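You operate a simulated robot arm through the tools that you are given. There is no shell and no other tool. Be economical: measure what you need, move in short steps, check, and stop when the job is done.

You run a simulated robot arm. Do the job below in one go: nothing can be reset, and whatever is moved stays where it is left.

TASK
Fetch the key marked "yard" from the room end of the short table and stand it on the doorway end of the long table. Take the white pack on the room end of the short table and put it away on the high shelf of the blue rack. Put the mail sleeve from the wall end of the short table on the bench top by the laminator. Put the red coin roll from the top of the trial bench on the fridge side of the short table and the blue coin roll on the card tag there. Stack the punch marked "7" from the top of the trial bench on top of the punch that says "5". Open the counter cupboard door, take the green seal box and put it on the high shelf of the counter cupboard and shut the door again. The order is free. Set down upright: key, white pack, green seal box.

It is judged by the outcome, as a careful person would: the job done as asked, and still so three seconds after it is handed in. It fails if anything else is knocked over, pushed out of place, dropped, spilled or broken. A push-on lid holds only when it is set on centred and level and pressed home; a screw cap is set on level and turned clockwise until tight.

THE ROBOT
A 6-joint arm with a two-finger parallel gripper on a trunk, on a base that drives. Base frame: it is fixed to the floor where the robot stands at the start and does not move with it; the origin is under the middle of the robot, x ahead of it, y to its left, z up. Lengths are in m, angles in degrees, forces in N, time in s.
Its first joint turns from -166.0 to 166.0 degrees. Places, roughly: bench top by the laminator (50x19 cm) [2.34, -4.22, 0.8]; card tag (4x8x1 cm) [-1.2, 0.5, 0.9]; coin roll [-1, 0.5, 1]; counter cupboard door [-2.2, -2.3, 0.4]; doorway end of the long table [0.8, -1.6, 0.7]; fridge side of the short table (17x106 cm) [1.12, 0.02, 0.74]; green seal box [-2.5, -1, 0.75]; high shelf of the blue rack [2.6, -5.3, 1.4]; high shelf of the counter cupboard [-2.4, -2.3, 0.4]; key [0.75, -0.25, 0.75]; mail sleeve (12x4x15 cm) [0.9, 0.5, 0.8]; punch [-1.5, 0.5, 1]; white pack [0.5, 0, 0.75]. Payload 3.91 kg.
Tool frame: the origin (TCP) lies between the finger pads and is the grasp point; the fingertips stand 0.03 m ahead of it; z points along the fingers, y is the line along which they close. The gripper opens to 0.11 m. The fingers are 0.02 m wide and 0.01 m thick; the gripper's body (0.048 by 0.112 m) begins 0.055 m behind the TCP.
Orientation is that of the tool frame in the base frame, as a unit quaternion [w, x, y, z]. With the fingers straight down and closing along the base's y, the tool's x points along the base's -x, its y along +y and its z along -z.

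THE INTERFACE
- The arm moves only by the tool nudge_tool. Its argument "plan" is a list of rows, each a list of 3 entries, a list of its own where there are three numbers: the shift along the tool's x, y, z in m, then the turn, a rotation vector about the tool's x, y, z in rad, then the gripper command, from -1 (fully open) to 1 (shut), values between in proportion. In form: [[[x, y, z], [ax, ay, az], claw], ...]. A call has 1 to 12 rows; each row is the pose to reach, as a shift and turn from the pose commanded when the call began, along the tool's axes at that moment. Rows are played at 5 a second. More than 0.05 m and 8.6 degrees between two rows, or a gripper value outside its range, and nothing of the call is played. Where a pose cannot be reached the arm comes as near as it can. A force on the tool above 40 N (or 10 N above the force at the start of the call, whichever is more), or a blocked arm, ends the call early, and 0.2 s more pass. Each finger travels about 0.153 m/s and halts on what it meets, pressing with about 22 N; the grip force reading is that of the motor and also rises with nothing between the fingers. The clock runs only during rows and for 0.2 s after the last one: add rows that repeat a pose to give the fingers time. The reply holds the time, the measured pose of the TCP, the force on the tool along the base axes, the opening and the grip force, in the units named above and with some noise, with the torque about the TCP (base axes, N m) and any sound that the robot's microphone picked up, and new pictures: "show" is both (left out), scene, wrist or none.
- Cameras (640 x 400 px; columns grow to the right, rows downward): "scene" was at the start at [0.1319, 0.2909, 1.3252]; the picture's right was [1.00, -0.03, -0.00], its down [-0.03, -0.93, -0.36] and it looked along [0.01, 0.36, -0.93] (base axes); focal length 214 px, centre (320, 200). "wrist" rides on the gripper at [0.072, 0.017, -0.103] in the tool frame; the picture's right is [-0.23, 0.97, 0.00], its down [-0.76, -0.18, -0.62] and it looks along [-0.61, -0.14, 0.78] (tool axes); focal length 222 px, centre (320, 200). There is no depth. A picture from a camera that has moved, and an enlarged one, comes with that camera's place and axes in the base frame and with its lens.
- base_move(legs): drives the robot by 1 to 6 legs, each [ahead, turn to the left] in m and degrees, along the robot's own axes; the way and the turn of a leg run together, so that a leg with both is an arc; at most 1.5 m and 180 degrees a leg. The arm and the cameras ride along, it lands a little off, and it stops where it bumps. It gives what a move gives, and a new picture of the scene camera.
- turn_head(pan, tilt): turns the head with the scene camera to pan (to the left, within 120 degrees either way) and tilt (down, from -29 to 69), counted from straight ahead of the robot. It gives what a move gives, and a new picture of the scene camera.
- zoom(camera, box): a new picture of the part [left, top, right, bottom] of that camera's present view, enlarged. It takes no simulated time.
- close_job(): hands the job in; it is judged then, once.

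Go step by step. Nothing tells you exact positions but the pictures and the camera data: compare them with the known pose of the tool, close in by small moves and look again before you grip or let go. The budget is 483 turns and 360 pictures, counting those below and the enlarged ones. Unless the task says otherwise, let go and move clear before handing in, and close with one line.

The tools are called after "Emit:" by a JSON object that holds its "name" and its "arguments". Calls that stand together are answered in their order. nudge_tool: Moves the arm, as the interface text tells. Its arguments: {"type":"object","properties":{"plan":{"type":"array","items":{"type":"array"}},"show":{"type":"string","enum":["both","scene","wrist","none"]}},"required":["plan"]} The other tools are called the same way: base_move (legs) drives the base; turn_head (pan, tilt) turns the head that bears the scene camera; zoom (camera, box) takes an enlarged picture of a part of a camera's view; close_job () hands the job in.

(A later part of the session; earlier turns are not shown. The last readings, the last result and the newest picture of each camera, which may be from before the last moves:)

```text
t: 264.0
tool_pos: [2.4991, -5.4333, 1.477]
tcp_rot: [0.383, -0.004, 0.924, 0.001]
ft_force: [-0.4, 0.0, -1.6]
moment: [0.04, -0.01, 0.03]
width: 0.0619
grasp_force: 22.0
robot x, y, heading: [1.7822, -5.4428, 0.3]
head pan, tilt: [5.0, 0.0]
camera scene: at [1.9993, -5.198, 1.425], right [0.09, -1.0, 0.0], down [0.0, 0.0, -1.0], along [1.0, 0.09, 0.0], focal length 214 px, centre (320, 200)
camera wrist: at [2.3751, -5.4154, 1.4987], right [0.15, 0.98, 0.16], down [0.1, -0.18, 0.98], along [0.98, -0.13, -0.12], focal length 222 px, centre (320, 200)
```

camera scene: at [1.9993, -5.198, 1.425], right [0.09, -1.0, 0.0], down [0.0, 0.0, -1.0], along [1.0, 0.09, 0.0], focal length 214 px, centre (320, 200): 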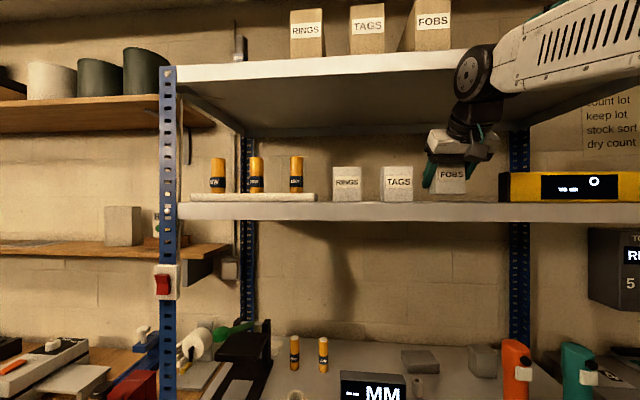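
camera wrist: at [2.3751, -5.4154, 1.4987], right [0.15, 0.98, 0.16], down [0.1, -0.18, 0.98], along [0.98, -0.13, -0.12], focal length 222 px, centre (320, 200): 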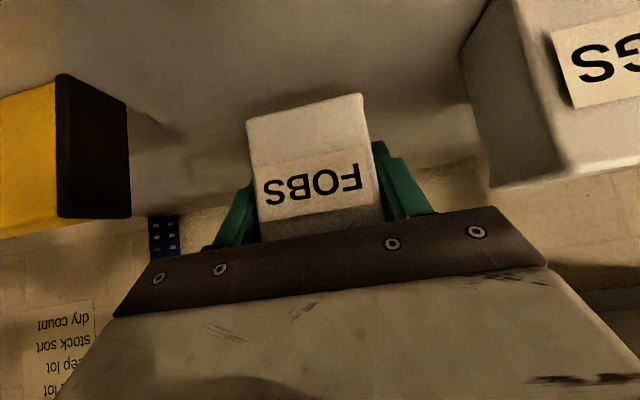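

Emit:
{"name": "nudge_tool", "arguments": {"plan": [[[0.002, 0, 0.002], [0, 0, 0], 1], [[0.004, 0, 0.004], [0, 0, 0], 1], [[0.006, 0, 0.006], [0, 0, 0], 1]], "show": "none"}}

Emit:
{"name": "nudge_tool", "arguments": {"plan": [[[0.002, 0, 0.002], [0, 0, 0], 1], [[0.003, 0, 0.003], [0, 0, 0], 1]], "show": "none"}}

Emit:
{"name": "nudge_tool", "arguments": {"plan": [[[0.0015, 0, 0.0015], [0, 0, 0], 1], [[0.003, 0, 0.003], [0, 0, 0], 1]], "show": "wrist"}}

```text
t: 264.8
tool_pos: [2.4996, -5.4332, 1.4676]
tcp_rot: [0.382, -0.004, 0.924, 0.002]
ft_force: [0.5, -0.4, -1.5]
moment: [0.02, -0.04, -0.01]
width: 0.0617
grasp_force: 21.9
robot x, y, heading: [1.781, -5.4438, 0.2]
head pan, tilt: [5.0, 0.0]
```

```text
t: 265.4
tool_pos: [2.4999, -5.4342, 1.4651]
tcp_rot: [0.383, -0.005, 0.924, 0.002]
ft_force: [0.1, -0.1, -1.1]
moment: [0.0, -0.02, 0.04]
width: 0.0618
grasp_force: 22.3
robot x, y, heading: [1.7821, -5.4434, 0.3]
head pan, tilt: [5.0, 0.0]
```

```text
t: 266.0
tool_pos: [2.4999, -5.4341, 1.4595]
tcp_rot: [0.384, -0.003, 0.923, 0.001]
ft_force: [0.4, 0.9, 1.4]
moment: [0.02, 0.03, 0.03]
width: 0.0618
grasp_force: 22.1
robot x, y, heading: [1.7793, -5.4426, 0.0]
head pan, tilt: [5.0, 0.0]
camera wrist: at [2.3753, -5.4171, 1.4821], right [0.15, 0.98, 0.16], down [0.1, -0.18, 0.98], along [0.98, -0.13, -0.12], focal length 222 px, centre (320, 200)
```

wrist: 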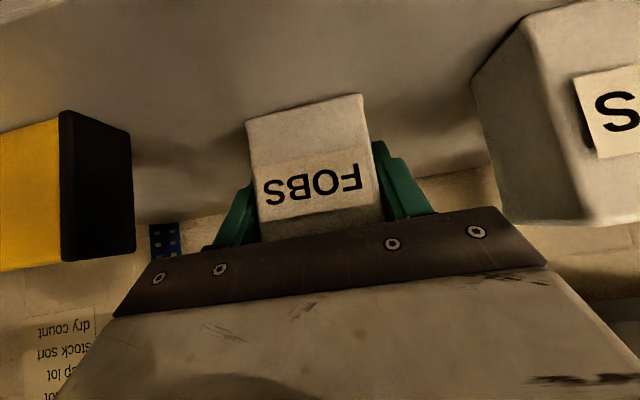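

Emit:
{"name": "nudge_tool", "arguments": {"plan": [[[0.0012, 0, 0.0012], [0, 0, 0], 1], [[0.0012, 0, 0.0012], [0, 0, 0], 1]], "show": "none"}}

```text
t: 266.6
tool_pos: [2.4995, -5.4337, 1.46]
tcp_rot: [0.384, -0.004, 0.923, 0.001]
ft_force: [2.1, 2.6, 7.2]
moment: [0.08, 0.3, 0.09]
width: 0.0614
grasp_force: 17.6
robot x, y, heading: [1.785, -5.4457, 0.1]
head pan, tilt: [5.0, 0.0]
```

Emit:
{"name": "nudge_tool", "arguments": {"plan": [[[0, 0, 0], [0, 0, 0], 0.0], [[0, 0, 0], [0, 0, 0], -0.15], [[0, 0, 0], [0, 0, 0], -0.25], [[0, 0, 0], [0, 0, 0], -0.35], [[0, 0, 0], [0, 0, 0], -0.45]], "show": "wrist"}}

```text
t: 267.8
tool_pos: [2.4991, -5.4341, 1.4567]
tcp_rot: [0.382, -0.003, 0.924, 0.0]
ft_force: [-0.2, 1.0, 0.4]
moment: [0.01, -0.04, 0.0]
width: 0.0799
grasp_force: 0.1
robot x, y, heading: [1.7797, -5.4419, 0.2]
head pan, tilt: [5.0, 0.0]
camera wrist: at [2.3752, -5.4175, 1.4803], right [0.15, 0.98, 0.16], down [0.1, -0.18, 0.98], along [0.98, -0.13, -0.12], focal length 222 px, centre (320, 200)
```

wrist: 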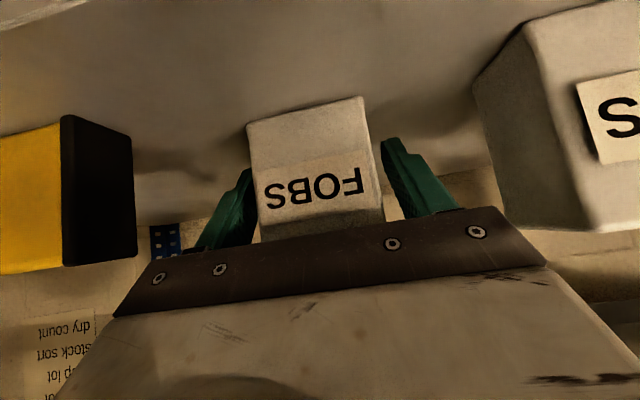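

The pack is released and upright. I'll retreat along the finger direction.

Emit:
{"name": "nudge_tool", "arguments": {"plan": [[[0, 0, -0.015], [0, 0, 0], -0.45], [[0, 0, -0.03], [0, 0, 0], -0.45], [[0, 0, -0.06], [0, 0, 0], -0.45], [[0, 0, -0.09], [0, 0, 0], -0.45], [[0.0, 0, -0.12], [0, 0, 0], -0.45]], "show": "both"}}

```text
t: 269.0
tool_pos: [2.4155, -5.4325, 1.5437]
tcp_rot: [0.383, -0.004, 0.924, 0.001]
ft_force: [0.4, 1.0, 0.0]
moment: [0.0, 0.01, 0.01]
width: 0.0799
grasp_force: 0.0
robot x, y, heading: [1.7808, -5.4453, 0.3]
head pan, tilt: [5.0, 0.0]
camera scene: at [1.9995, -5.198, 1.425], right [0.09, -1.0, 0.0], down [0.0, 0.0, -1.0], along [1.0, 0.09, 0.0], focal length 214 px, centre (320, 200)
camera wrist: at [2.2905, -5.4156, 1.5667], right [0.15, 0.98, 0.16], down [0.1, -0.18, 0.98], along [0.98, -0.13, -0.12], focal length 222 px, centre (320, 200)
```

scene: 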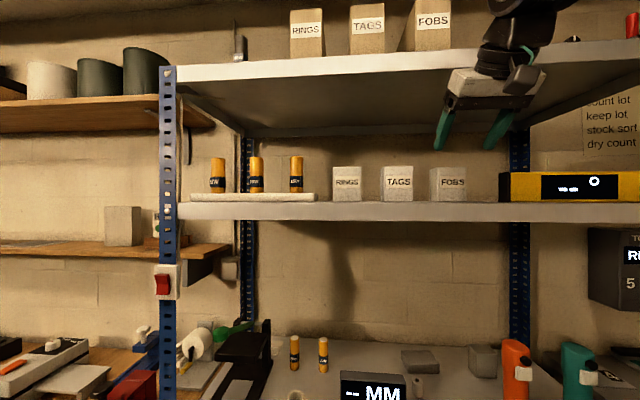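
wrist: 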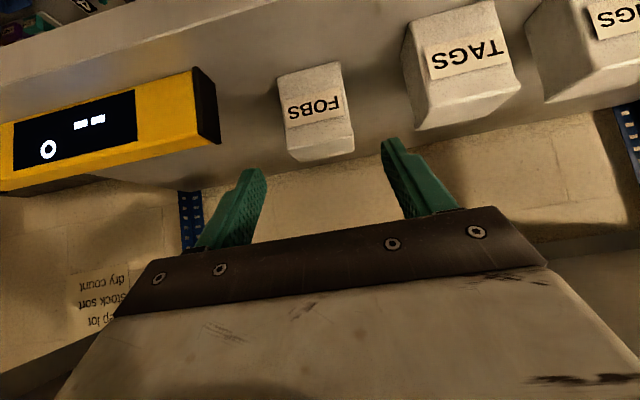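

The FOBS pack stands beside TAGS. I'll back away and go to the counter cupboard on the other side of the room.

Emit:
{"name": "base_move", "arguments": {"legs": [[-0.9, 0], [0, 170], [1.4, 0], [0.6, 0], [0, -50]]}}

Emit:
{"name": "turn_head", "arguments": {"pan": 20, "tilt": 20}}

```text
t: 292.6
tool_pos: [-1.462, -4.7326, 1.5452]
tcp_rot: [-0.176, 0.821, -0.422, -0.341]
ft_force: [-0.8, 0.6, 1.0]
moment: [0.01, 0.01, -0.02]
width: 0.0799
grasp_force: 0.2
robot x, y, heading: [-1.0928, -5.2466, 125.5]
head pan, tilt: [5.0, 0.0]
camera scene: at [-1.4152, -5.208, 1.425], right [0.76, 0.65, 0.0], down [0.0, 0.0, -1.0], along [-0.65, 0.76, 0.0], focal length 214 px, centre (320, 200)
```

scene: 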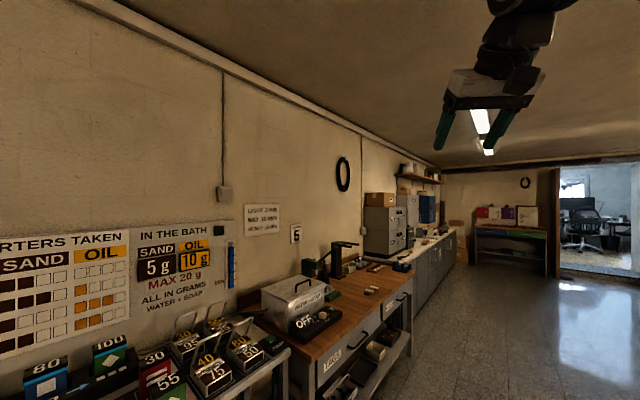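

```text
t: 293.4
tool_pos: [-1.4622, -4.7323, 1.5439]
tcp_rot: [-0.175, 0.822, -0.422, -0.341]
ft_force: [0.9, 1.1, 0.3]
moment: [0.03, 0.02, 0.02]
width: 0.0798
grasp_force: 0.1
robot x, y, heading: [-1.0909, -5.2464, 125.1]
head pan, tilt: [20.0, 20.0]
camera scene: at [-1.4335, -5.2236, 1.3928], right [0.57, 0.82, 0.0], down [0.28, -0.19, -0.94], along [-0.77, 0.54, -0.34], focal length 214 px, centre (320, 200)
```

scene: 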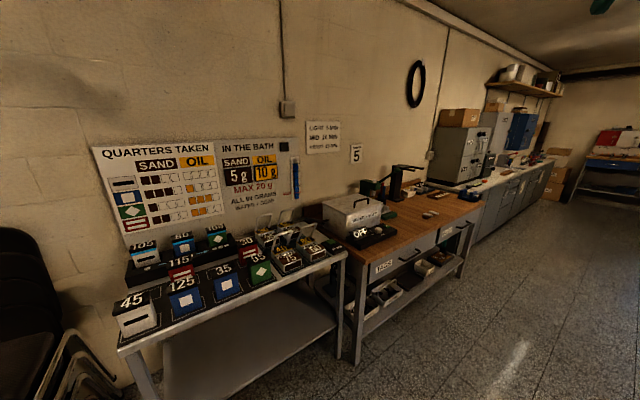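

Emit:
{"name": "base_move", "arguments": {"legs": [[0, -38], [1.3, 0], [1.2, 0]]}}

Emit:
{"name": "turn_head", "arguments": {"pan": 75, "tilt": 30}}

```text
t: 307.4
tool_pos: [-0.9894, -2.131, 1.5438]
tcp_rot: [-0.27, 0.655, -0.652, -0.271]
ft_force: [0.3, -0.6, -0.6]
moment: [0.0, 0.0, 0.02]
width: 0.0797
grasp_force: 0.0
robot x, y, heading: [-0.9825, -2.7639, 89.8]
head pan, tilt: [20.0, 20.0]
camera scene: at [-1.2487, -2.5483, 1.3927], right [0.94, 0.34, 0.0], down [0.12, -0.32, -0.94], along [-0.32, 0.88, -0.34], focal length 214 px, centre (320, 200)
```

scene: 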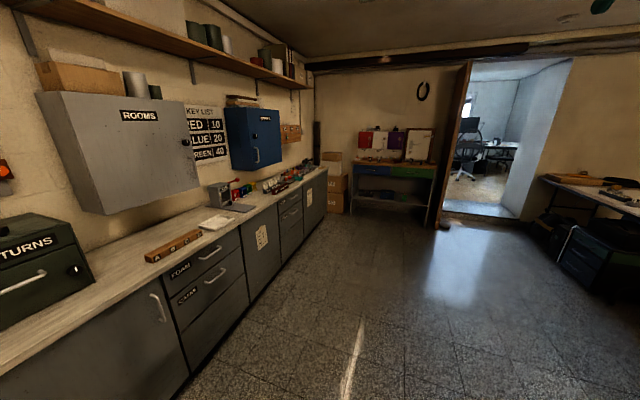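

```text
t: 308.6
tool_pos: [-0.9892, -2.1314, 1.5448]
tcp_rot: [-0.27, 0.655, -0.652, -0.27]
ft_force: [0.1, -0.6, -0.2]
moment: [-0.02, 0.0, 0.03]
width: 0.0798
grasp_force: 0.1
robot x, y, heading: [-0.9831, -2.7655, 89.9]
head pan, tilt: [75.0, 30.0]
camera scene: at [-1.3042, -2.6123, 1.3767], right [0.26, 0.97, 0.0], down [0.48, -0.13, -0.87], along [-0.84, 0.23, -0.5], focal length 214 px, centre (320, 200)
```

scene: 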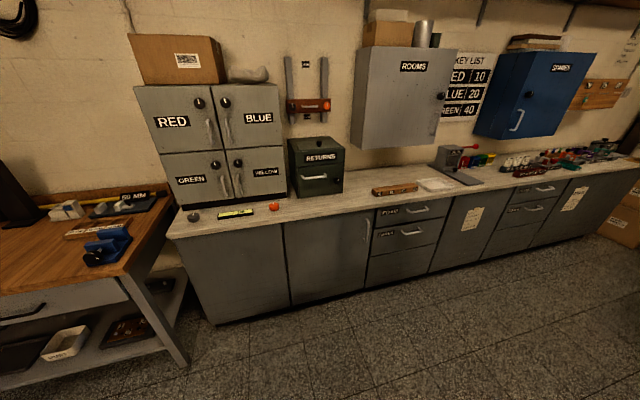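

The cupboard door is the one right of the left panel: its handle is at about (-2.19, -2.09, 0.62) and its hinge at y≈-2.54. I'll position the robot in front of it, a little to the handle side.

Emit:
{"name": "base_move", "arguments": {"legs": [[0.9, 0], [0, 90], [0.3, 0]]}}

Emit:
{"name": "turn_head", "arguments": {"pan": 10, "tilt": 35}}

```text
t: 318.9
tool_pos: [-1.9238, -1.9128, 1.5445]
tcp_rot: [0.008, 0.924, 0.021, -0.383]
ft_force: [-0.4, 0.1, 0.0]
moment: [-0.04, 0.01, -0.02]
width: 0.0796
grasp_force: 0.0
robot x, y, heading: [-1.2913, -1.8826, -177.7]
head pan, tilt: [75.0, 30.0]
camera scene: at [-1.4306, -2.2086, 1.3767], right [-0.98, 0.22, 0.0], down [0.11, 0.49, -0.87], along [-0.19, -0.84, -0.5], focal length 214 px, centre (320, 200)
```

scene: 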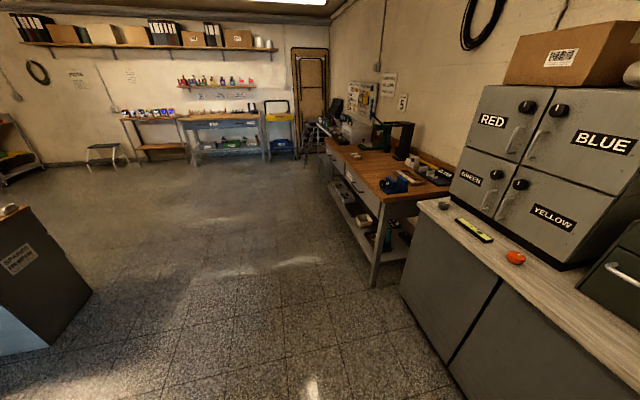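

```text
t: 320.2
tool_pos: [-1.9234, -1.9113, 1.5443]
tcp_rot: [0.007, 0.924, 0.02, -0.382]
ft_force: [-0.2, -0.3, -0.1]
moment: [0.02, 0.01, 0.02]
width: 0.0796
grasp_force: 0.1
robot x, y, heading: [-1.2917, -1.8811, -178.0]
head pan, tilt: [10.0, 35.0]
camera scene: at [-1.4967, -2.1391, 1.3689], right [-0.21, 0.98, 0.0], down [0.56, 0.12, -0.82], along [-0.8, -0.17, -0.57], focal length 214 px, centre (320, 200)
```

scene: 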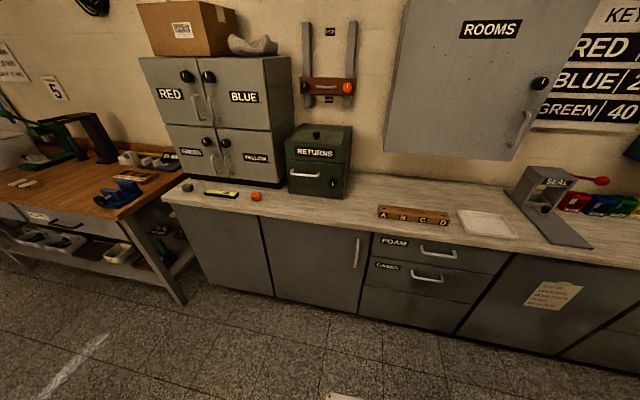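

Emit:
{"name": "zoom", "arguments": {"camera": "scene", "box": [240, 200, 400, 320]}}

Emit:
{"name": "turn_head", "arguments": {"pan": -40, "tilt": 30}}

```text
3.33 times, centred on (320, 260) of scene
camera zoom: at [-1.4967, -2.1391, 1.3689], right [-0.21, 0.98, 0.0], down [0.56, 0.12, -0.82], along [-0.8, -0.17, -0.57], focal length 715 px, centre (320, 0)
```

zoom: 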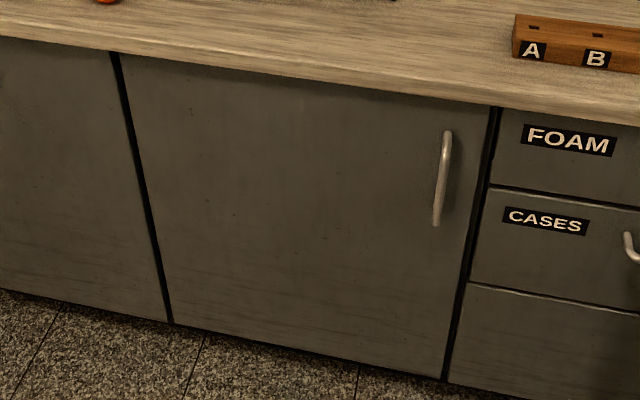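

```text
t: 321.4
tool_pos: [-1.9236, -1.9119, 1.5448]
tcp_rot: [0.007, 0.924, 0.02, -0.382]
ft_force: [0.2, 0.7, 0.4]
moment: [0.01, 0.0, -0.01]
width: 0.0796
grasp_force: 0.1
robot x, y, heading: [-1.2873, -1.8777, -177.8]
head pan, tilt: [-40.0, 30.0]
camera scene: at [-1.4822, -2.0651, 1.3767], right [0.61, 0.79, 0.0], down [0.4, -0.31, -0.87], along [-0.69, 0.53, -0.5], focal length 214 px, centre (320, 200)
```

scene: 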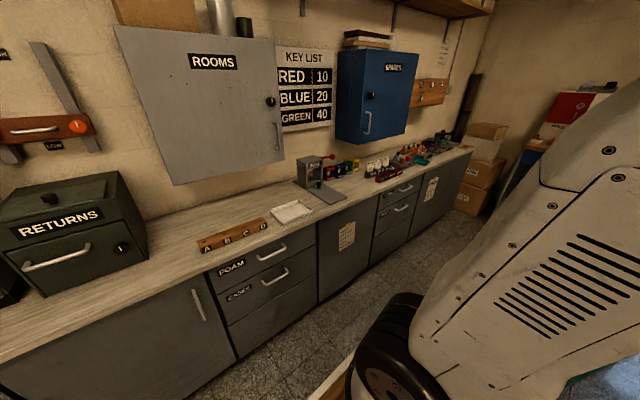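

The handle is at about (-2.146, -2.113, 0.65), and the door spans y -2.56 to -2.07. I'll bring the 45°-pitched hand down to a pre-grasp point in front of it.

Emit:
{"name": "nudge_tool", "arguments": {"plan": [[[0.025, 0.011, 0.035], [0, 0, 0], -0.3], [[0.051, 0.022, 0.069], [0, 0, 0], -0.3], [[0.076, 0.033, 0.104], [0, 0, 0], -0.3], [[0.102, 0.044, 0.138], [0, 0, 0], -0.3], [[0.127, 0.055, 0.173], [0, 0, 0], -0.3], [[0.152, 0.066, 0.207], [0, 0, 0], -0.3], [[0.178, 0.077, 0.242], [0, 0, 0], -0.3], [[0.203, 0.088, 0.276], [0, 0, 0], -0.3], [[0.229, 0.099, 0.311], [0, 0, 0], -0.3], [[0.254, 0.11, 0.345], [0, 0, 0], -0.3]], "show": "none"}}

Emit:
{"name": "turn_head", "arguments": {"pan": 15, "tilt": 35}}

Emit:
{"name": "nudge_tool", "arguments": {"plan": [[[0.025, 0.011, 0.035], [0, 0, 0], -0.3], [[0.051, 0.022, 0.069], [0, 0, 0], -0.3], [[0.076, 0.033, 0.104], [0, 0, 0], -0.3], [[0.102, 0.044, 0.138], [0, 0, 0], -0.3], [[0.127, 0.055, 0.173], [0, 0, 0], -0.3], [[0.152, 0.066, 0.207], [0, 0, 0], -0.3], [[0.178, 0.077, 0.242], [0, 0, 0], -0.3], [[0.203, 0.088, 0.276], [0, 0, 0], -0.3]], "show": "both"}}

```text
t: 323.6
tool_pos: [-1.9846, -2.0254, 1.1184]
tcp_rot: [0.008, 0.923, 0.021, -0.384]
ft_force: [0.0, 0.0, 0.5]
moment: [-0.01, 0.0, -0.01]
width: 0.0714
grasp_force: 0.0
robot x, y, heading: [-1.2899, -1.8819, -177.8]
head pan, tilt: [-40.0, 30.0]
```

```text
t: 324.9
tool_pos: [-1.9834, -2.0259, 1.1193]
tcp_rot: [0.008, 0.924, 0.021, -0.383]
ft_force: [0.3, -0.6, 0.6]
moment: [0.0, -0.01, -0.05]
width: 0.0717
grasp_force: 0.1
robot x, y, heading: [-1.2913, -1.8787, -178.1]
head pan, tilt: [15.0, 35.0]
camera scene: at [-1.4948, -2.1464, 1.3689], right [-0.3, 0.96, 0.0], down [0.55, 0.17, -0.82], along [-0.78, -0.24, -0.57], focal length 214 px, centre (320, 200)
```

scene: 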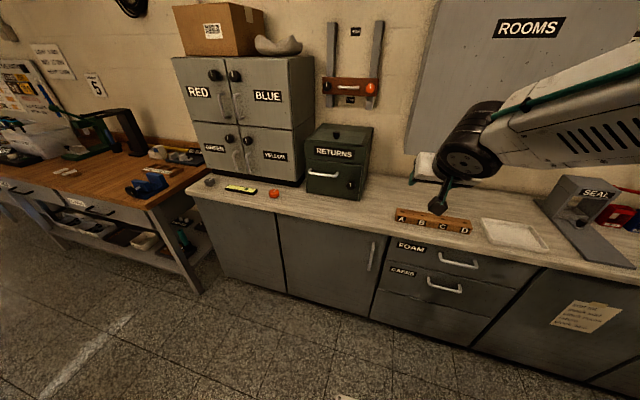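

```text
t: 326.7
tool_pos: [-2.0303, -2.1158, 0.7821]
tcp_rot: [0.01, 0.924, 0.022, -0.382]
ft_force: [-0.1, -0.1, 1.0]
moment: [0.01, 0.0, 0.0]
width: 0.0712
grasp_force: 0.1
robot x, y, heading: [-1.2876, -1.8817, -178.0]
head pan, tilt: [15.0, 35.0]
camera scene: at [-1.4945, -2.1464, 1.3689], right [-0.3, 0.96, 0.0], down [0.55, 0.17, -0.82], along [-0.78, -0.24, -0.57], focal length 214 px, centre (320, 200)
camera wrist: at [-1.9053, -2.1261, 0.804], right [-0.12, -0.98, 0.16], down [-0.11, 0.17, 0.98], along [-0.99, 0.1, -0.12], focal length 222 px, centre (320, 200)
```

scene: 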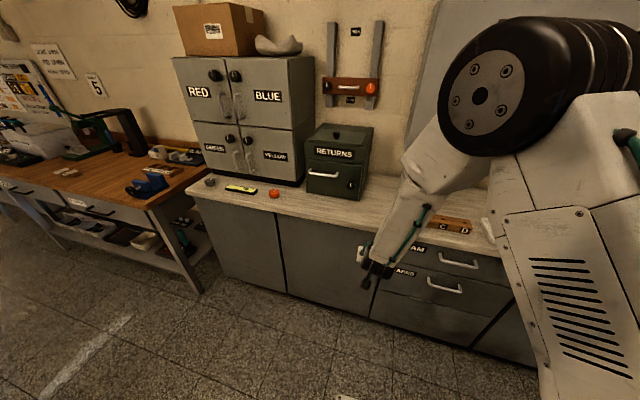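
wrist: 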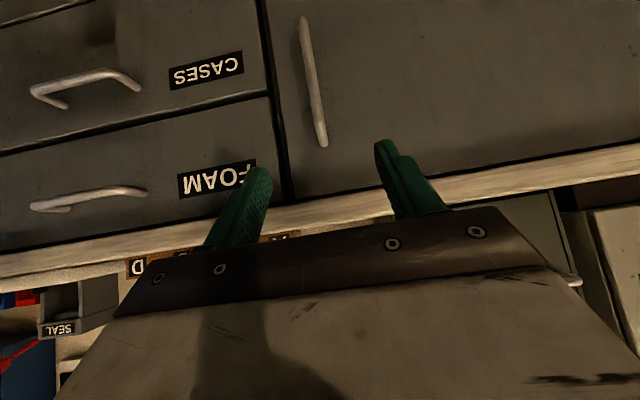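

The handle is well lined up between the fingers. I'll advance along the tool axis and close.

Emit:
{"name": "nudge_tool", "arguments": {"plan": [[[0, 0, 0.04], [0, 0, 0], -0.1], [[0, 0, 0.08], [0, 0, 0], 0.1], [[0, 0, 0.12], [0, 0, 0], 0.2]], "show": "wrist"}}

```text
t: 327.5
tool_pos: [-2.1148, -2.1184, 0.6954]
tcp_rot: [0.008, 0.923, 0.021, -0.384]
ft_force: [0.5, 0.8, -0.2]
moment: [0.0, 0.01, 0.01]
width: 0.0439
grasp_force: 0.1
robot x, y, heading: [-1.2893, -1.8768, -177.7]
head pan, tilt: [15.0, 35.0]
camera wrist: at [-1.9891, -2.1284, 0.7182], right [-0.12, -0.98, 0.16], down [-0.1, 0.17, 0.98], along [-0.99, 0.1, -0.12], focal length 222 px, centre (320, 200)
```

wrist: 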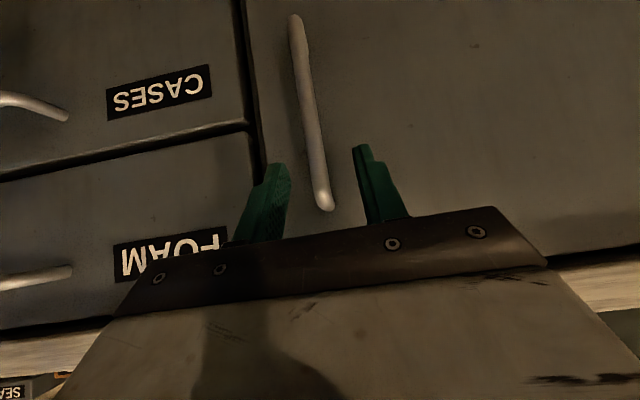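

Emit:
{"name": "nudge_tool", "arguments": {"plan": [[[0.004, 0, 0.018], [0, 0, 0], 0.2], [[0.008, 0, 0.034], [0, 0, 0], 0.2], [[0.008, 0, 0.034], [0, 0, 0], 0.6], [[0.008, 0, 0.034], [0, 0, 0], 1], [[0.008, 0, 0.034], [0, 0, 0], 1]], "show": "wrist"}}

```text
t: 328.7
tool_pos: [-2.1316, -2.1165, 0.6658]
tcp_rot: [0.007, 0.924, 0.019, -0.382]
ft_force: [1.2, 13.1, -1.1]
moment: [-0.08, 0.49, -0.09]
width: 0.0119
grasp_force: 45.4
robot x, y, heading: [-1.2875, -1.8801, -177.9]
head pan, tilt: [15.0, 35.0]
camera wrist: at [-2.0078, -2.1279, 0.6883], right [-0.12, -0.98, 0.16], down [-0.11, 0.17, 0.98], along [-0.99, 0.1, -0.12], focal length 222 px, centre (320, 200)
```

wrist: 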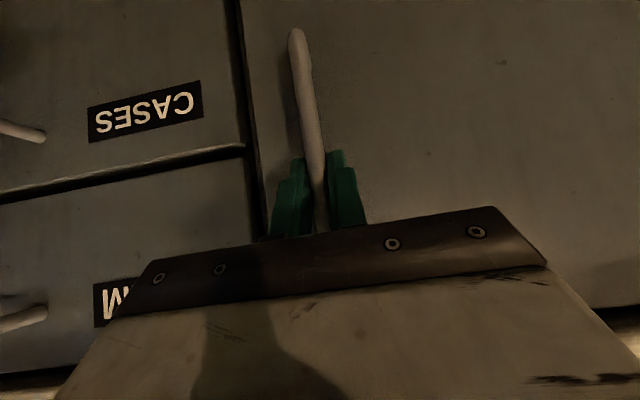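

The handle is held. I'll pull the door along its arc in small steps.

Emit:
{"name": "nudge_tool", "arguments": {"plan": [[[0.0137, 0.0034, -0.0137], [0.018, 0, 0.018], 1], [[0.0273, 0.0068, -0.0272], [0.037, 0, 0.037], 1], [[0.0405, 0.0118, -0.0405], [0.055, 0, 0.055], 1], [[0.054, 0.0169, -0.054], [0.074, 0, 0.074], 1]], "show": "scene"}}

```text
t: 329.7
tool_pos: [-2.0552, -2.1327, 0.6662]
tcp_rot: [-0.012, 0.924, -0.028, -0.381]
ft_force: [-0.5, -1.5, -38.6]
moment: [-1.29, -0.15, -0.01]
width: 0.0119
grasp_force: 45.0
robot x, y, heading: [-1.2897, -1.8815, -177.6]
head pan, tilt: [15.0, 35.0]
camera scene: at [-1.496, -2.147, 1.3685], right [-0.3, 0.95, 0.0], down [0.55, 0.17, -0.82], along [-0.78, -0.24, -0.57], focal length 214 px, centre (320, 200)
```

scene: 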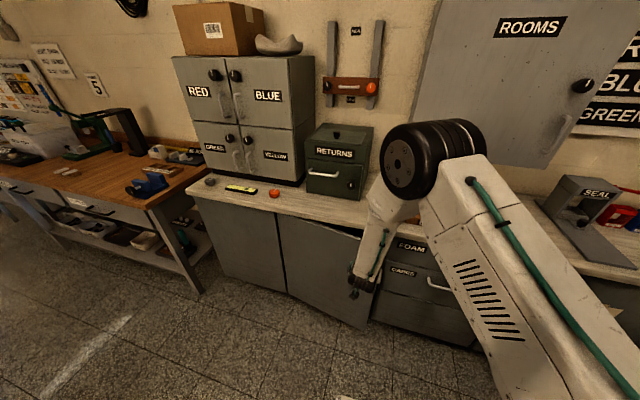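

The door is moving, but the vertical force is high. I'll loosen the grip slightly to relieve it, keeping the fingers around the bar.

Emit:
{"name": "nudge_tool", "arguments": {"plan": [[[0, 0, 0], [0, 0, 0], 0.7], [[0, 0, 0], [0, 0, 0], 0.6], [[0, 0, 0], [0, 0, 0], 0.6]], "show": "wrist"}}

```text
t: 330.5
tool_pos: [-2.0558, -2.1303, 0.668]
tcp_rot: [-0.012, 0.924, -0.028, -0.382]
ft_force: [0.1, 1.6, 0.2]
moment: [0.0, 0.0, -0.01]
width: 0.022
grasp_force: 0.1
robot x, y, heading: [-1.2903, -1.8822, -177.7]
head pan, tilt: [15.0, 35.0]
camera wrist: at [-1.9331, -2.1539, 0.6912], right [-0.22, -0.96, 0.16], down [-0.09, 0.18, 0.98], along [-0.97, 0.2, -0.12], focal length 222 px, centre (320, 200)
```

wrist: 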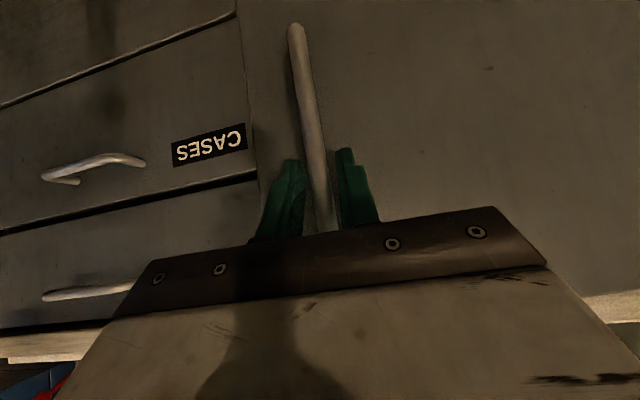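

Emit:
{"name": "nudge_tool", "arguments": {"plan": [[[0, 0, 0], [0, 0, 0], 1], [[0, 0, 0], [0, 0, 0], 1], [[0.0135, 0.005, -0.0133], [0, 0, 0], 1], [[0.0265, 0.0105, -0.0265], [0, 0, 0], 1], [[0.0398, 0.0163, -0.0398], [0, 0, 0], 1], [[0.0531, 0.0225, -0.053], [0, 0, 0], 1]], "show": "scene"}}

```text
t: 331.5
tool_pos: [-2.021, -2.1423, 0.669]
tcp_rot: [-0.02, 0.924, -0.032, -0.38]
ft_force: [1.4, 6.0, 10.6]
moment: [-1.02, -0.62, -0.07]
width: 0.0121
grasp_force: 45.2
out of reach, approached as far as the arm can: row 4, 5
robot x, y, heading: [-1.2889, -1.8767, -177.8]
head pan, tilt: [15.0, 35.0]
stopped in row 5: the force on the tool passed its limit at 44 N (the readings are from after the stop); the commanded pose is now the measured one
camera scene: at [-1.4951, -2.1456, 1.369], right [-0.29, 0.96, 0.0], down [0.55, 0.17, -0.82], along [-0.78, -0.24, -0.57], focal length 214 px, centre (320, 200)
```

scene: 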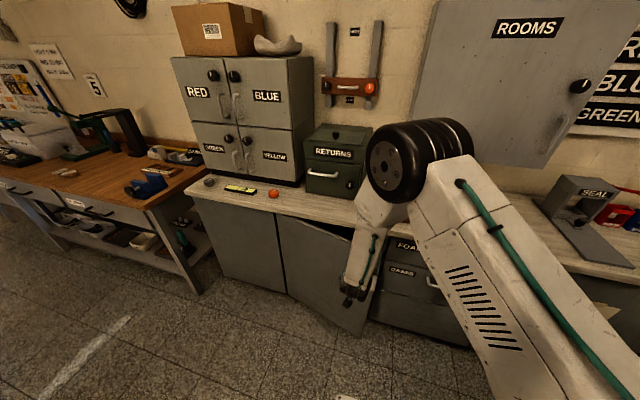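

The arm is at its near-reach limit. I'll release, back the base off, and re-grip with more room.

Emit:
{"name": "nudge_tool", "arguments": {"plan": [[[0, 0, 0], [0, 0, 0], 0.6], [[0, 0, 0], [0, 0, 0], 0.3], [[0, 0, 0], [0, 0, 0], 0.2]], "show": "none"}}

Emit:
{"name": "base_move", "arguments": {"legs": [[-0.25, 0]]}}

Emit:
{"name": "zoom", "arguments": {"camera": "wrist", "box": [0, 0, 640, 400]}}

```text
t: 332.3
tool_pos: [-2.021, -2.1432, 0.6683]
tcp_rot: [-0.02, 0.924, -0.031, -0.38]
ft_force: [0.1, 0.3, -0.2]
moment: [-0.01, 0.03, 0.01]
width: 0.0439
grasp_force: 0.0
robot x, y, heading: [-1.2889, -1.8802, -178.1]
head pan, tilt: [15.0, 35.0]
```

```text
t: 334.1
tool_pos: [-1.7734, -2.1326, 0.6669]
tcp_rot: [-0.02, 0.924, -0.031, -0.38]
ft_force: [0.0, 0.0, 0.0]
moment: [-0.04, -0.02, 0.02]
width: 0.0438
grasp_force: 0.0
robot x, y, heading: [-1.0407, -1.8737, -177.9]
head pan, tilt: [15.0, 35.0]
camera scene: at [-1.2483, -2.1368, 1.3688], right [-0.29, 0.96, 0.0], down [0.55, 0.17, -0.82], along [-0.78, -0.24, -0.57], focal length 214 px, centre (320, 200)
```

scene: 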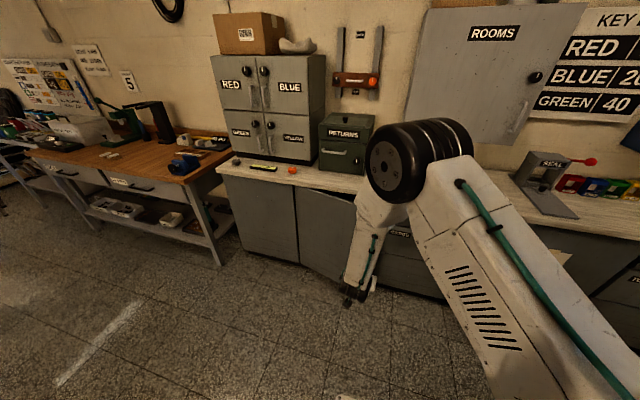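

```text
1.00 times, centred on (320, 200) of wrist (not enlarged: the box is as wide or as high as the picture)
camera zoom: at [-1.6509, -2.1576, 0.6904], right [-0.23, -0.96, 0.15], down [-0.09, 0.17, 0.98], along [-0.97, 0.21, -0.13], focal length 222 px, centre (320, 200)
```

zoom: 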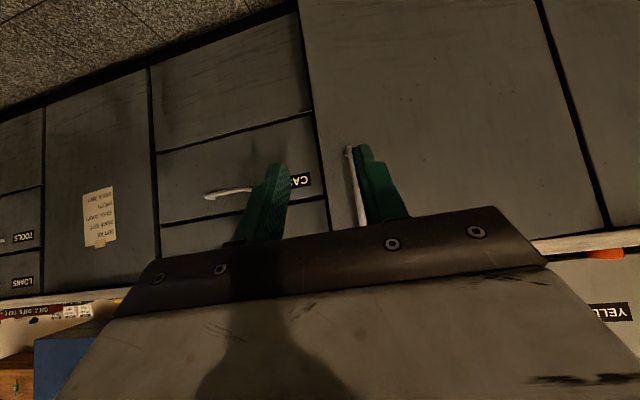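

Emit:
{"name": "nudge_tool", "arguments": {"plan": [[[-0.02, 0.025, 0.02], [0, 0, 0], 0.1], [[-0.05, 0.026, 0.05], [0, 0, 0], 0.1], [[-0.08, 0.027, 0.08], [0, 0, 0], 0.1], [[-0.11, 0.028, 0.11], [0, 0, 0], 0.1], [[-0.14, 0.029, 0.14], [0, 0, 0], 0.1]], "show": "wrist"}}

```text
t: 335.4
tool_pos: [-1.9743, -2.1474, 0.6676]
tcp_rot: [-0.02, 0.924, -0.031, -0.38]
ft_force: [-0.1, 0.3, 0.7]
moment: [0.01, -0.01, 0.02]
width: 0.0495
grasp_force: 0.1
robot x, y, heading: [-1.0424, -1.8699, -178.0]
head pan, tilt: [15.0, 35.0]
camera wrist: at [-1.8531, -2.1729, 0.69], right [-0.23, -0.96, 0.15], down [-0.09, 0.17, 0.98], along [-0.97, 0.21, -0.13], focal length 222 px, centre (320, 200)
```

wrist: 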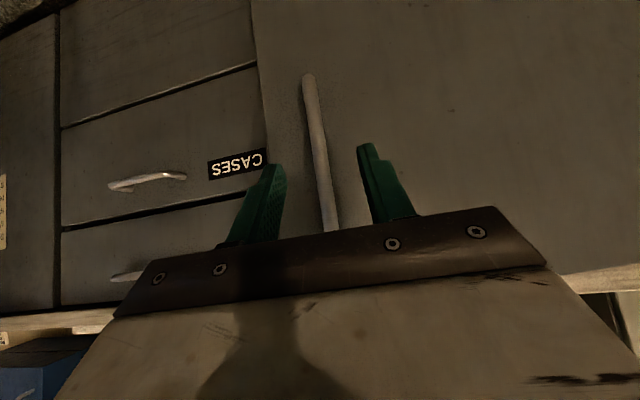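

Emit:
{"name": "nudge_tool", "arguments": {"plan": [[[-0.017, 0.001, 0.017], [0, 0, 0], 0.1], [[-0.033, 0.001, 0.033], [0, 0, 0], 0.1], [[-0.033, 0.001, 0.033], [0, 0, 0], 0.6], [[-0.033, 0.001, 0.033], [0, 0, 0], 1], [[-0.033, 0.001, 0.033], [0, 0, 0], 1]], "show": "wrist"}}

```text
t: 336.6
tool_pos: [-2.0193, -2.1431, 0.6668]
tcp_rot: [-0.021, 0.924, -0.032, -0.38]
ft_force: [1.7, 6.8, 0.4]
moment: [-1.04, -0.36, -0.07]
width: 0.0118
grasp_force: 45.4
robot x, y, heading: [-1.0443, -1.8727, -178.0]
head pan, tilt: [15.0, 35.0]
camera wrist: at [-1.8975, -2.1676, 0.6894], right [-0.23, -0.96, 0.15], down [-0.09, 0.17, 0.98], along [-0.97, 0.22, -0.13], focal length 222 px, centre (320, 200)
```

wrist: 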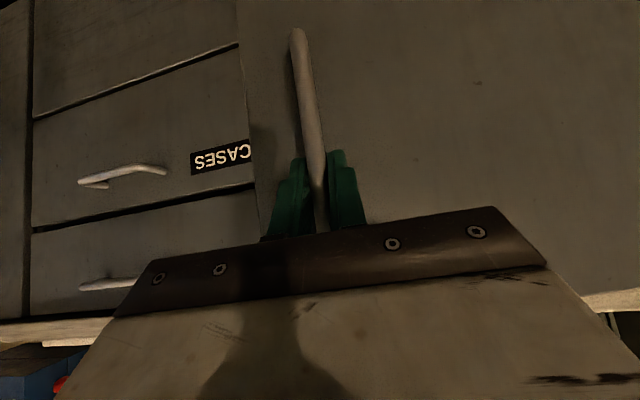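

Emit:
{"name": "nudge_tool", "arguments": {"plan": [[[0.0263, 0.0124, -0.0263], [0.041, 0.001, 0.041], 1], [[0.0517, 0.0279, -0.0517], [0.082, 0.002, 0.082], 1], [[0.0759, 0.0466, -0.0761], [0.122, 0.002, 0.124], 1], [[0.0989, 0.068, -0.0993], [0.163, 0.003, 0.165], 1]], "show": "scene"}}

```text
t: 337.1
tool_pos: [-1.9632, -2.1672, 0.6672]
tcp_rot: [-0.04, 0.921, -0.08, -0.38]
ft_force: [1.5, 4.6, 5.7]
moment: [-1.04, 0.02, -0.22]
width: 0.0119
grasp_force: 44.5
robot x, y, heading: [-1.0397, -1.8736, -178.2]
head pan, tilt: [15.0, 35.0]
stopped in row 2: the force on the tool passed its limit at 43 N (the readings are from after the stop); the commanded pose is now the measured one
camera scene: at [-1.2485, -2.1361, 1.3689], right [-0.29, 0.96, 0.0], down [0.55, 0.17, -0.82], along [-0.78, -0.24, -0.57], focal length 214 px, centre (320, 200)
```

scene: 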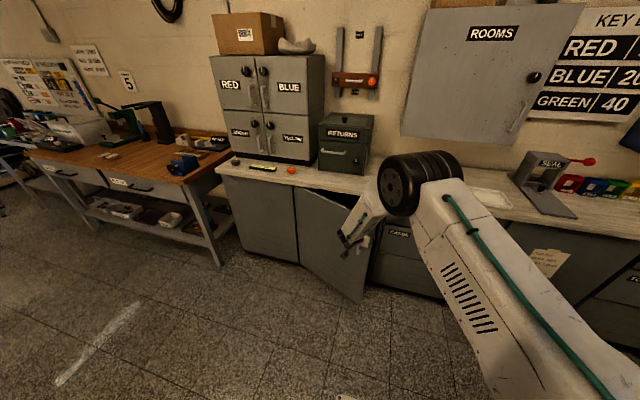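

The door is at about 23°. Instead of fighting the handle, I'll release it, straighten the tool down, and push the door from the inside.

Emit:
{"name": "nudge_tool", "arguments": {"plan": [[[0, 0, 0], [0, 0, 0], 0.5], [[0, 0, 0], [0, 0, 0], 0.2], [[0, 0, -0.04], [0, 0, 0], 0.2], [[0, 0, -0.08], [0, 0, 0], 0.2], [[0, 0, -0.12], [0, 0, 0], 0.4], [[-0.03, 0, -0.15], [0, 0.13, 0], 1], [[-0.06, 0, -0.18], [0, 0.26, 0], 1], [[-0.06, 0, -0.18], [0, 0.39, 0], 1], [[-0.06, 0, -0.18], [0, 0.52, 0], 1], [[-0.06, 0, -0.18], [0, 0.65, 0], 1], [[-0.06, 0, -0.18], [0, 0.785, 0], 1]], "show": "both"}}

```text
t: 339.5
tool_pos: [-1.8782, -2.1869, 0.8358]
tcp_rot: [-0.007, 0.996, -0.086, 0.002]
ft_force: [-0.5, -0.8, 0.0]
moment: [-0.01, -0.02, 0.0]
width: 0.0
grasp_force: 21.7
robot x, y, heading: [-1.0444, -1.8756, -178.2]
head pan, tilt: [15.0, 35.0]
camera scene: at [-1.2484, -2.1364, 1.3689], right [-0.29, 0.96, 0.0], down [0.55, 0.17, -0.82], along [-0.78, -0.24, -0.57], focal length 214 px, centre (320, 200)
camera wrist: at [-1.8112, -2.216, 0.939], right [-0.39, -0.92, -0.01], down [-0.72, 0.3, 0.62], along [-0.57, 0.25, -0.78], focal length 222 px, centre (320, 200)
```

scene: 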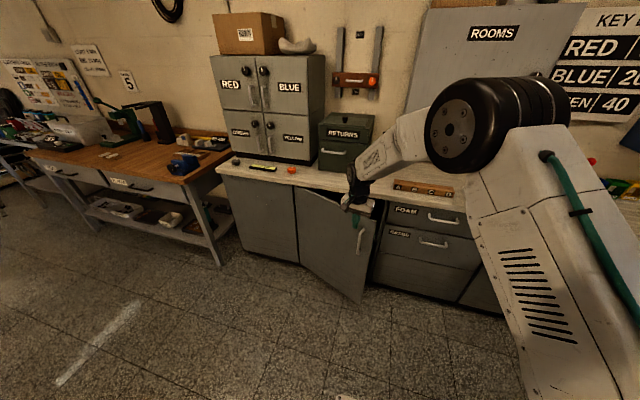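
wrist: 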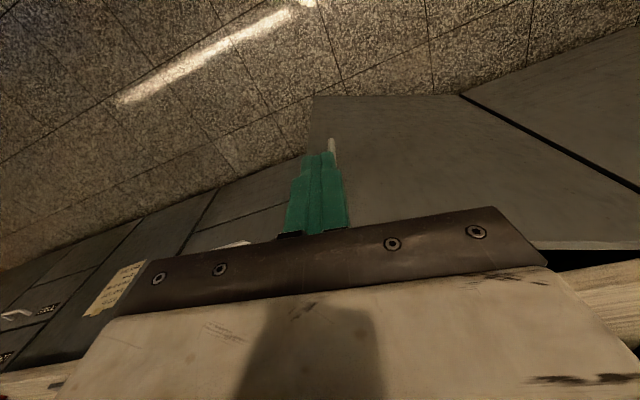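

Emit:
{"name": "nudge_tool", "arguments": {"plan": [[[0, -0.03, -0.01], [0, 0, 0], 1], [[-0.01, -0.07, -0.01], [0, 0, 0], 1], [[-0.05, -0.088, -0.01], [0, 0, 0], 1], [[-0.095, -0.088, -0.01], [0, 0, 0], 1], [[-0.14, -0.088, -0.01], [0, 0, 0], 1], [[-0.185, -0.088, -0.01], [0, 0, 0], 1], [[-0.235, -0.088, -0.01], [0, 0, 0], 1]], "show": "both"}}

```text
t: 341.1
tool_pos: [-2.0974, -2.0607, 0.8462]
tcp_rot: [-0.007, 0.996, -0.087, 0.001]
ft_force: [0.7, -1.5, 1.8]
moment: [0.06, 0.04, 0.0]
width: 0.0
grasp_force: 22.3
robot x, y, heading: [-1.0412, -1.8732, -178.4]
head pan, tilt: [15.0, 35.0]
camera scene: at [-1.248, -2.1363, 1.3689], right [-0.29, 0.96, 0.0], down [0.55, 0.17, -0.82], along [-0.78, -0.24, -0.57], focal length 214 px, centre (320, 200)
camera wrist: at [-2.0295, -2.0886, 0.9492], right [-0.39, -0.92, -0.01], down [-0.72, 0.3, 0.62], along [-0.57, 0.25, -0.78], focal length 222 px, centre (320, 200)
```

scene: 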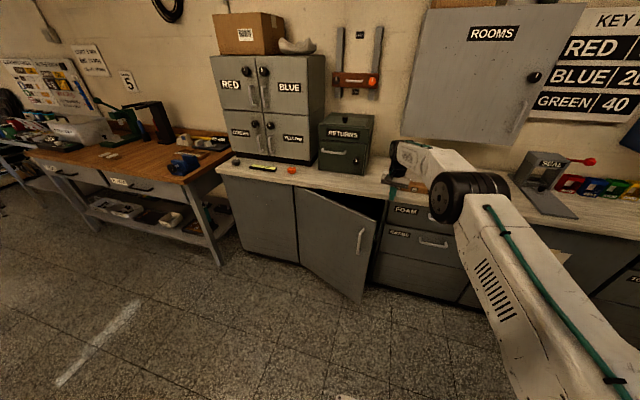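
wrist: 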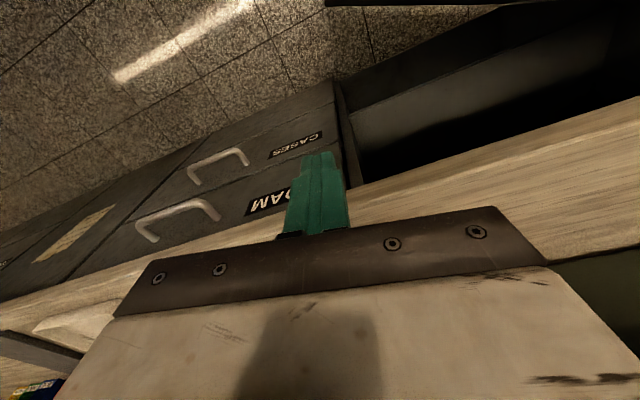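

Emit:
{"name": "nudge_tool", "arguments": {"plan": [[[0.018, -0.008, 0.0], [0, 0, 0], 1], [[0.018, -0.008, 0.045], [0, 0, 0], 1], [[0.018, -0.008, 0.09], [0, 0, 0], 1], [[0.018, -0.008, 0.13], [0, 0, 0], 1], [[0.018, -0.008, 0.15], [0, 0, 0], 1]], "show": "both"}}

```text
t: 342.3
tool_pos: [-2.077, -2.0509, 0.6975]
tcp_rot: [-0.008, 0.996, -0.086, 0.002]
ft_force: [-0.1, 0.0, 0.8]
moment: [0.01, 0.0, -0.01]
width: 0.0
grasp_force: 22.0
robot x, y, heading: [-1.0405, -1.8737, -178.2]
head pan, tilt: [15.0, 35.0]
camera scene: at [-1.2484, -2.1363, 1.3689], right [-0.29, 0.96, 0.0], down [0.55, 0.17, -0.82], along [-0.78, -0.24, -0.57], focal length 214 px, centre (320, 200)
camera wrist: at [-2.0104, -2.0793, 0.8008], right [-0.39, -0.92, -0.01], down [-0.72, 0.3, 0.62], along [-0.57, 0.26, -0.78], focal length 222 px, centre (320, 200)
```

scene: 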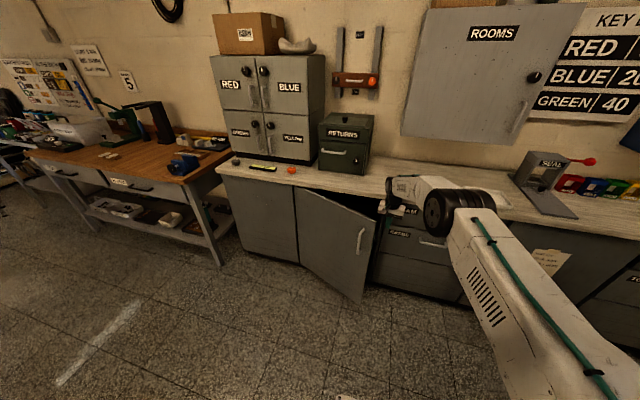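
wrist: 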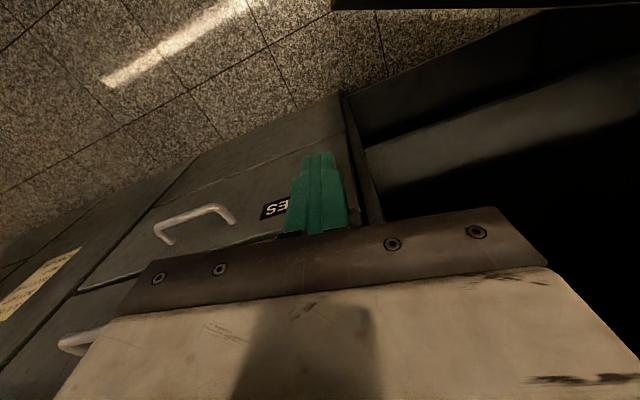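

The hand is inside the gap. I'll sweep the door open from its inner face.

Emit:
{"name": "nudge_tool", "arguments": {"plan": [[[0.01, 0.046, 0], [0, 0, 0], 1], [[0.027, 0.0866, 0], [0, 0, 0], 1], [[0.0637, 0.1158, 0], [0, 0, 0], 1], [[0.1004, 0.1398, 0], [0, 0, 0], 1], [[0.1335, 0.1493, 0], [0, 0, 0], 1], [[0.1645, 0.1643, 0], [0, 0, 0], 1], [[0.1957, 0.1801, 0], [0, 0, 0], 1], [[0.2247, 0.2015, 0], [0, 0, 0], 1], [[0.2528, 0.223, 0], [0, 0, 0], 1], [[0.2765, 0.2483, 0], [0, 0, 0], 1], [[0.299, 0.2728, 0], [0, 0, 0], 1], [[0.3192, 0.3017, 0], [0, 0, 0], 1]], "show": "both"}}

```text
t: 344.9
tool_pos: [-1.8121, -2.4049, 0.6907]
tcp_rot: [-0.007, 0.996, -0.087, 0.002]
ft_force: [-0.4, 0.3, -0.9]
moment: [-0.05, -0.05, -0.03]
width: 0.0001
grasp_force: 21.9
robot x, y, heading: [-1.0433, -1.8717, -178.2]
head pan, tilt: [15.0, 35.0]
camera scene: at [-1.2489, -2.1361, 1.3688], right [-0.29, 0.96, 0.0], down [0.55, 0.17, -0.82], along [-0.78, -0.24, -0.57], focal length 214 px, centre (320, 200)
camera wrist: at [-1.7449, -2.4347, 0.7948], right [-0.39, -0.92, -0.01], down [-0.72, 0.3, 0.62], along [-0.57, 0.26, -0.78], focal length 222 px, centre (320, 200)
```

scene: 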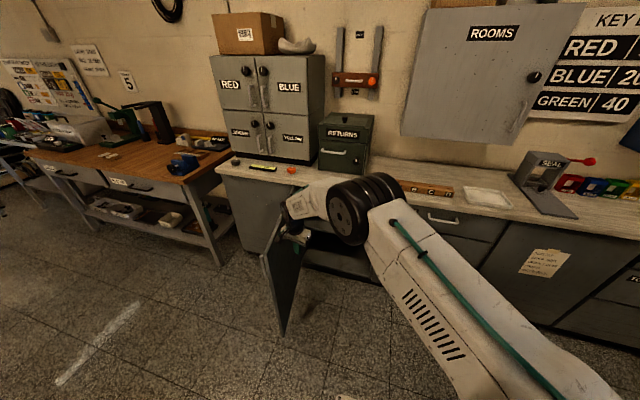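
wrist: 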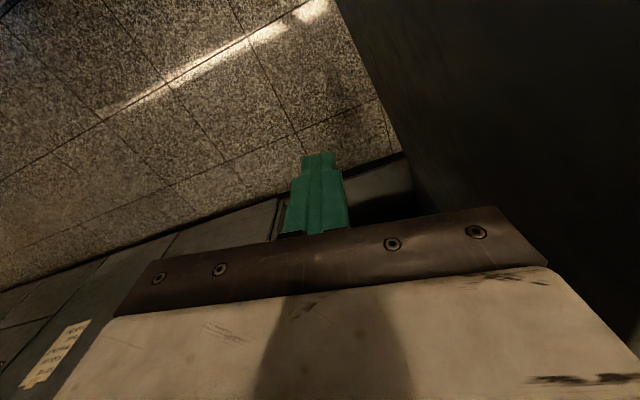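

The door is about 72° open. One more small push.

Emit:
{"name": "nudge_tool", "arguments": {"plan": [[[0.012, 0.03, 0], [0, 0, 0], 1], [[0.024, 0.06, 0], [0, 0, 0], 1], [[0.036, 0.085, 0], [0, 0, 0], 1]], "show": "scene"}}

```text
t: 345.7
tool_pos: [-1.7931, -2.4942, 0.6928]
tcp_rot: [-0.007, 0.996, -0.087, 0.002]
ft_force: [-0.8, 0.1, -0.1]
moment: [-0.03, -0.01, 0.02]
width: 0.0002
grasp_force: 21.6
robot x, y, heading: [-1.04, -1.8696, -178.4]
head pan, tilt: [15.0, 35.0]
camera scene: at [-1.2487, -2.1362, 1.3688], right [-0.29, 0.96, 0.0], down [0.55, 0.17, -0.82], along [-0.78, -0.24, -0.57], focal length 214 px, centre (320, 200)
```

scene: 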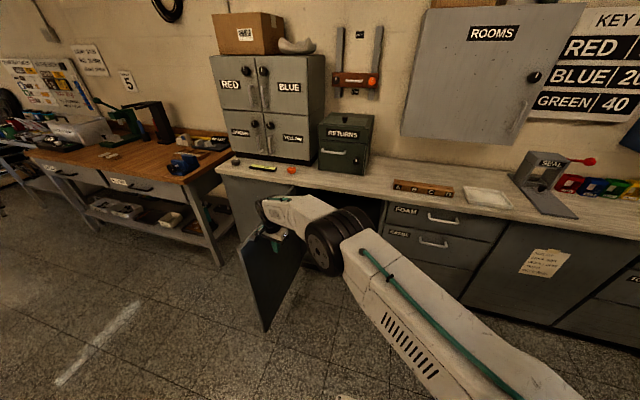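

The door is nearly perpendicular. I'll raise the arm out of the way and look inside.

Emit:
{"name": "nudge_tool", "arguments": {"plan": [[[0, -0.02, -0.02], [0, 0, 0], 1], [[0, -0.03, -0.06], [0, 0, 0], 1], [[0, -0.04, -0.11], [0, 0, 0], 1], [[0, -0.06, -0.15], [0, 0, 0], 1], [[0, -0.1, -0.18], [0, 0, 0], 1], [[0, -0.14, -0.2], [0, 0, 0], 1], [[0, -0.18, -0.22], [0, 0, 0], 1], [[0, -0.22, -0.24], [0, 0, 0], 1], [[0, -0.26, -0.26], [0, 0, 0], 1], [[0, -0.3, -0.28], [0, 0, 0], 1], [[0, -0.34, -0.3], [0, 0, 0], 0], [[0, -0.38, -0.32], [0, 0, 0], -1]], "show": "none"}}

Emit:
{"name": "turn_head", "arguments": {"pan": 10, "tilt": 40}}

Emit:
{"name": "zoom", "arguments": {"camera": "scene", "box": [210, 150, 430, 300]}}

```text
refused: row 3 steps farther than a row can; nothing moved
```

```text
t: 346.4
tool_pos: [-1.7935, -2.4945, 0.6917]
tcp_rot: [-0.007, 0.996, -0.086, 0.001]
ft_force: [0.6, -0.7, -0.4]
moment: [-0.01, 0.01, 0.0]
width: 0.0
grasp_force: 21.9
robot x, y, heading: [-1.0409, -1.8677, -178.2]
head pan, tilt: [10.0, 40.0]
camera scene: at [-1.2475, -2.1284, 1.3613], right [-0.21, 0.98, 0.0], down [0.63, 0.13, -0.77], along [-0.75, -0.16, -0.64], focal length 214 px, centre (320, 200)
```

scene: 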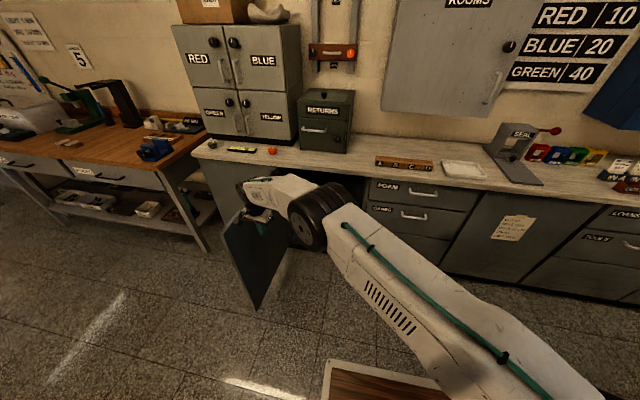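

```text
2.67 times, centred on (320, 225) of scene
camera zoom: at [-1.2475, -2.1284, 1.3613], right [-0.21, 0.98, 0.0], down [0.63, 0.13, -0.77], along [-0.75, -0.16, -0.64], focal length 572 px, centre (320, 133)
```

zoom: 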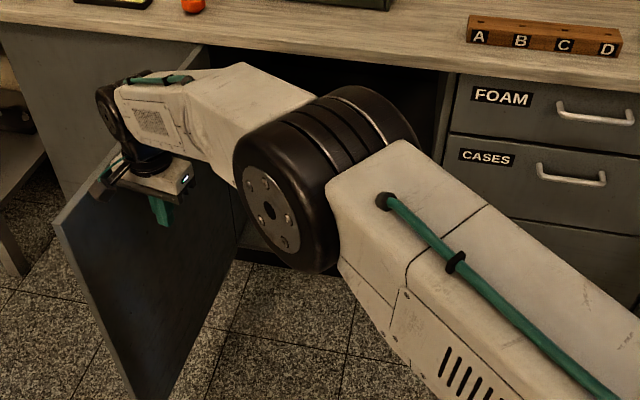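

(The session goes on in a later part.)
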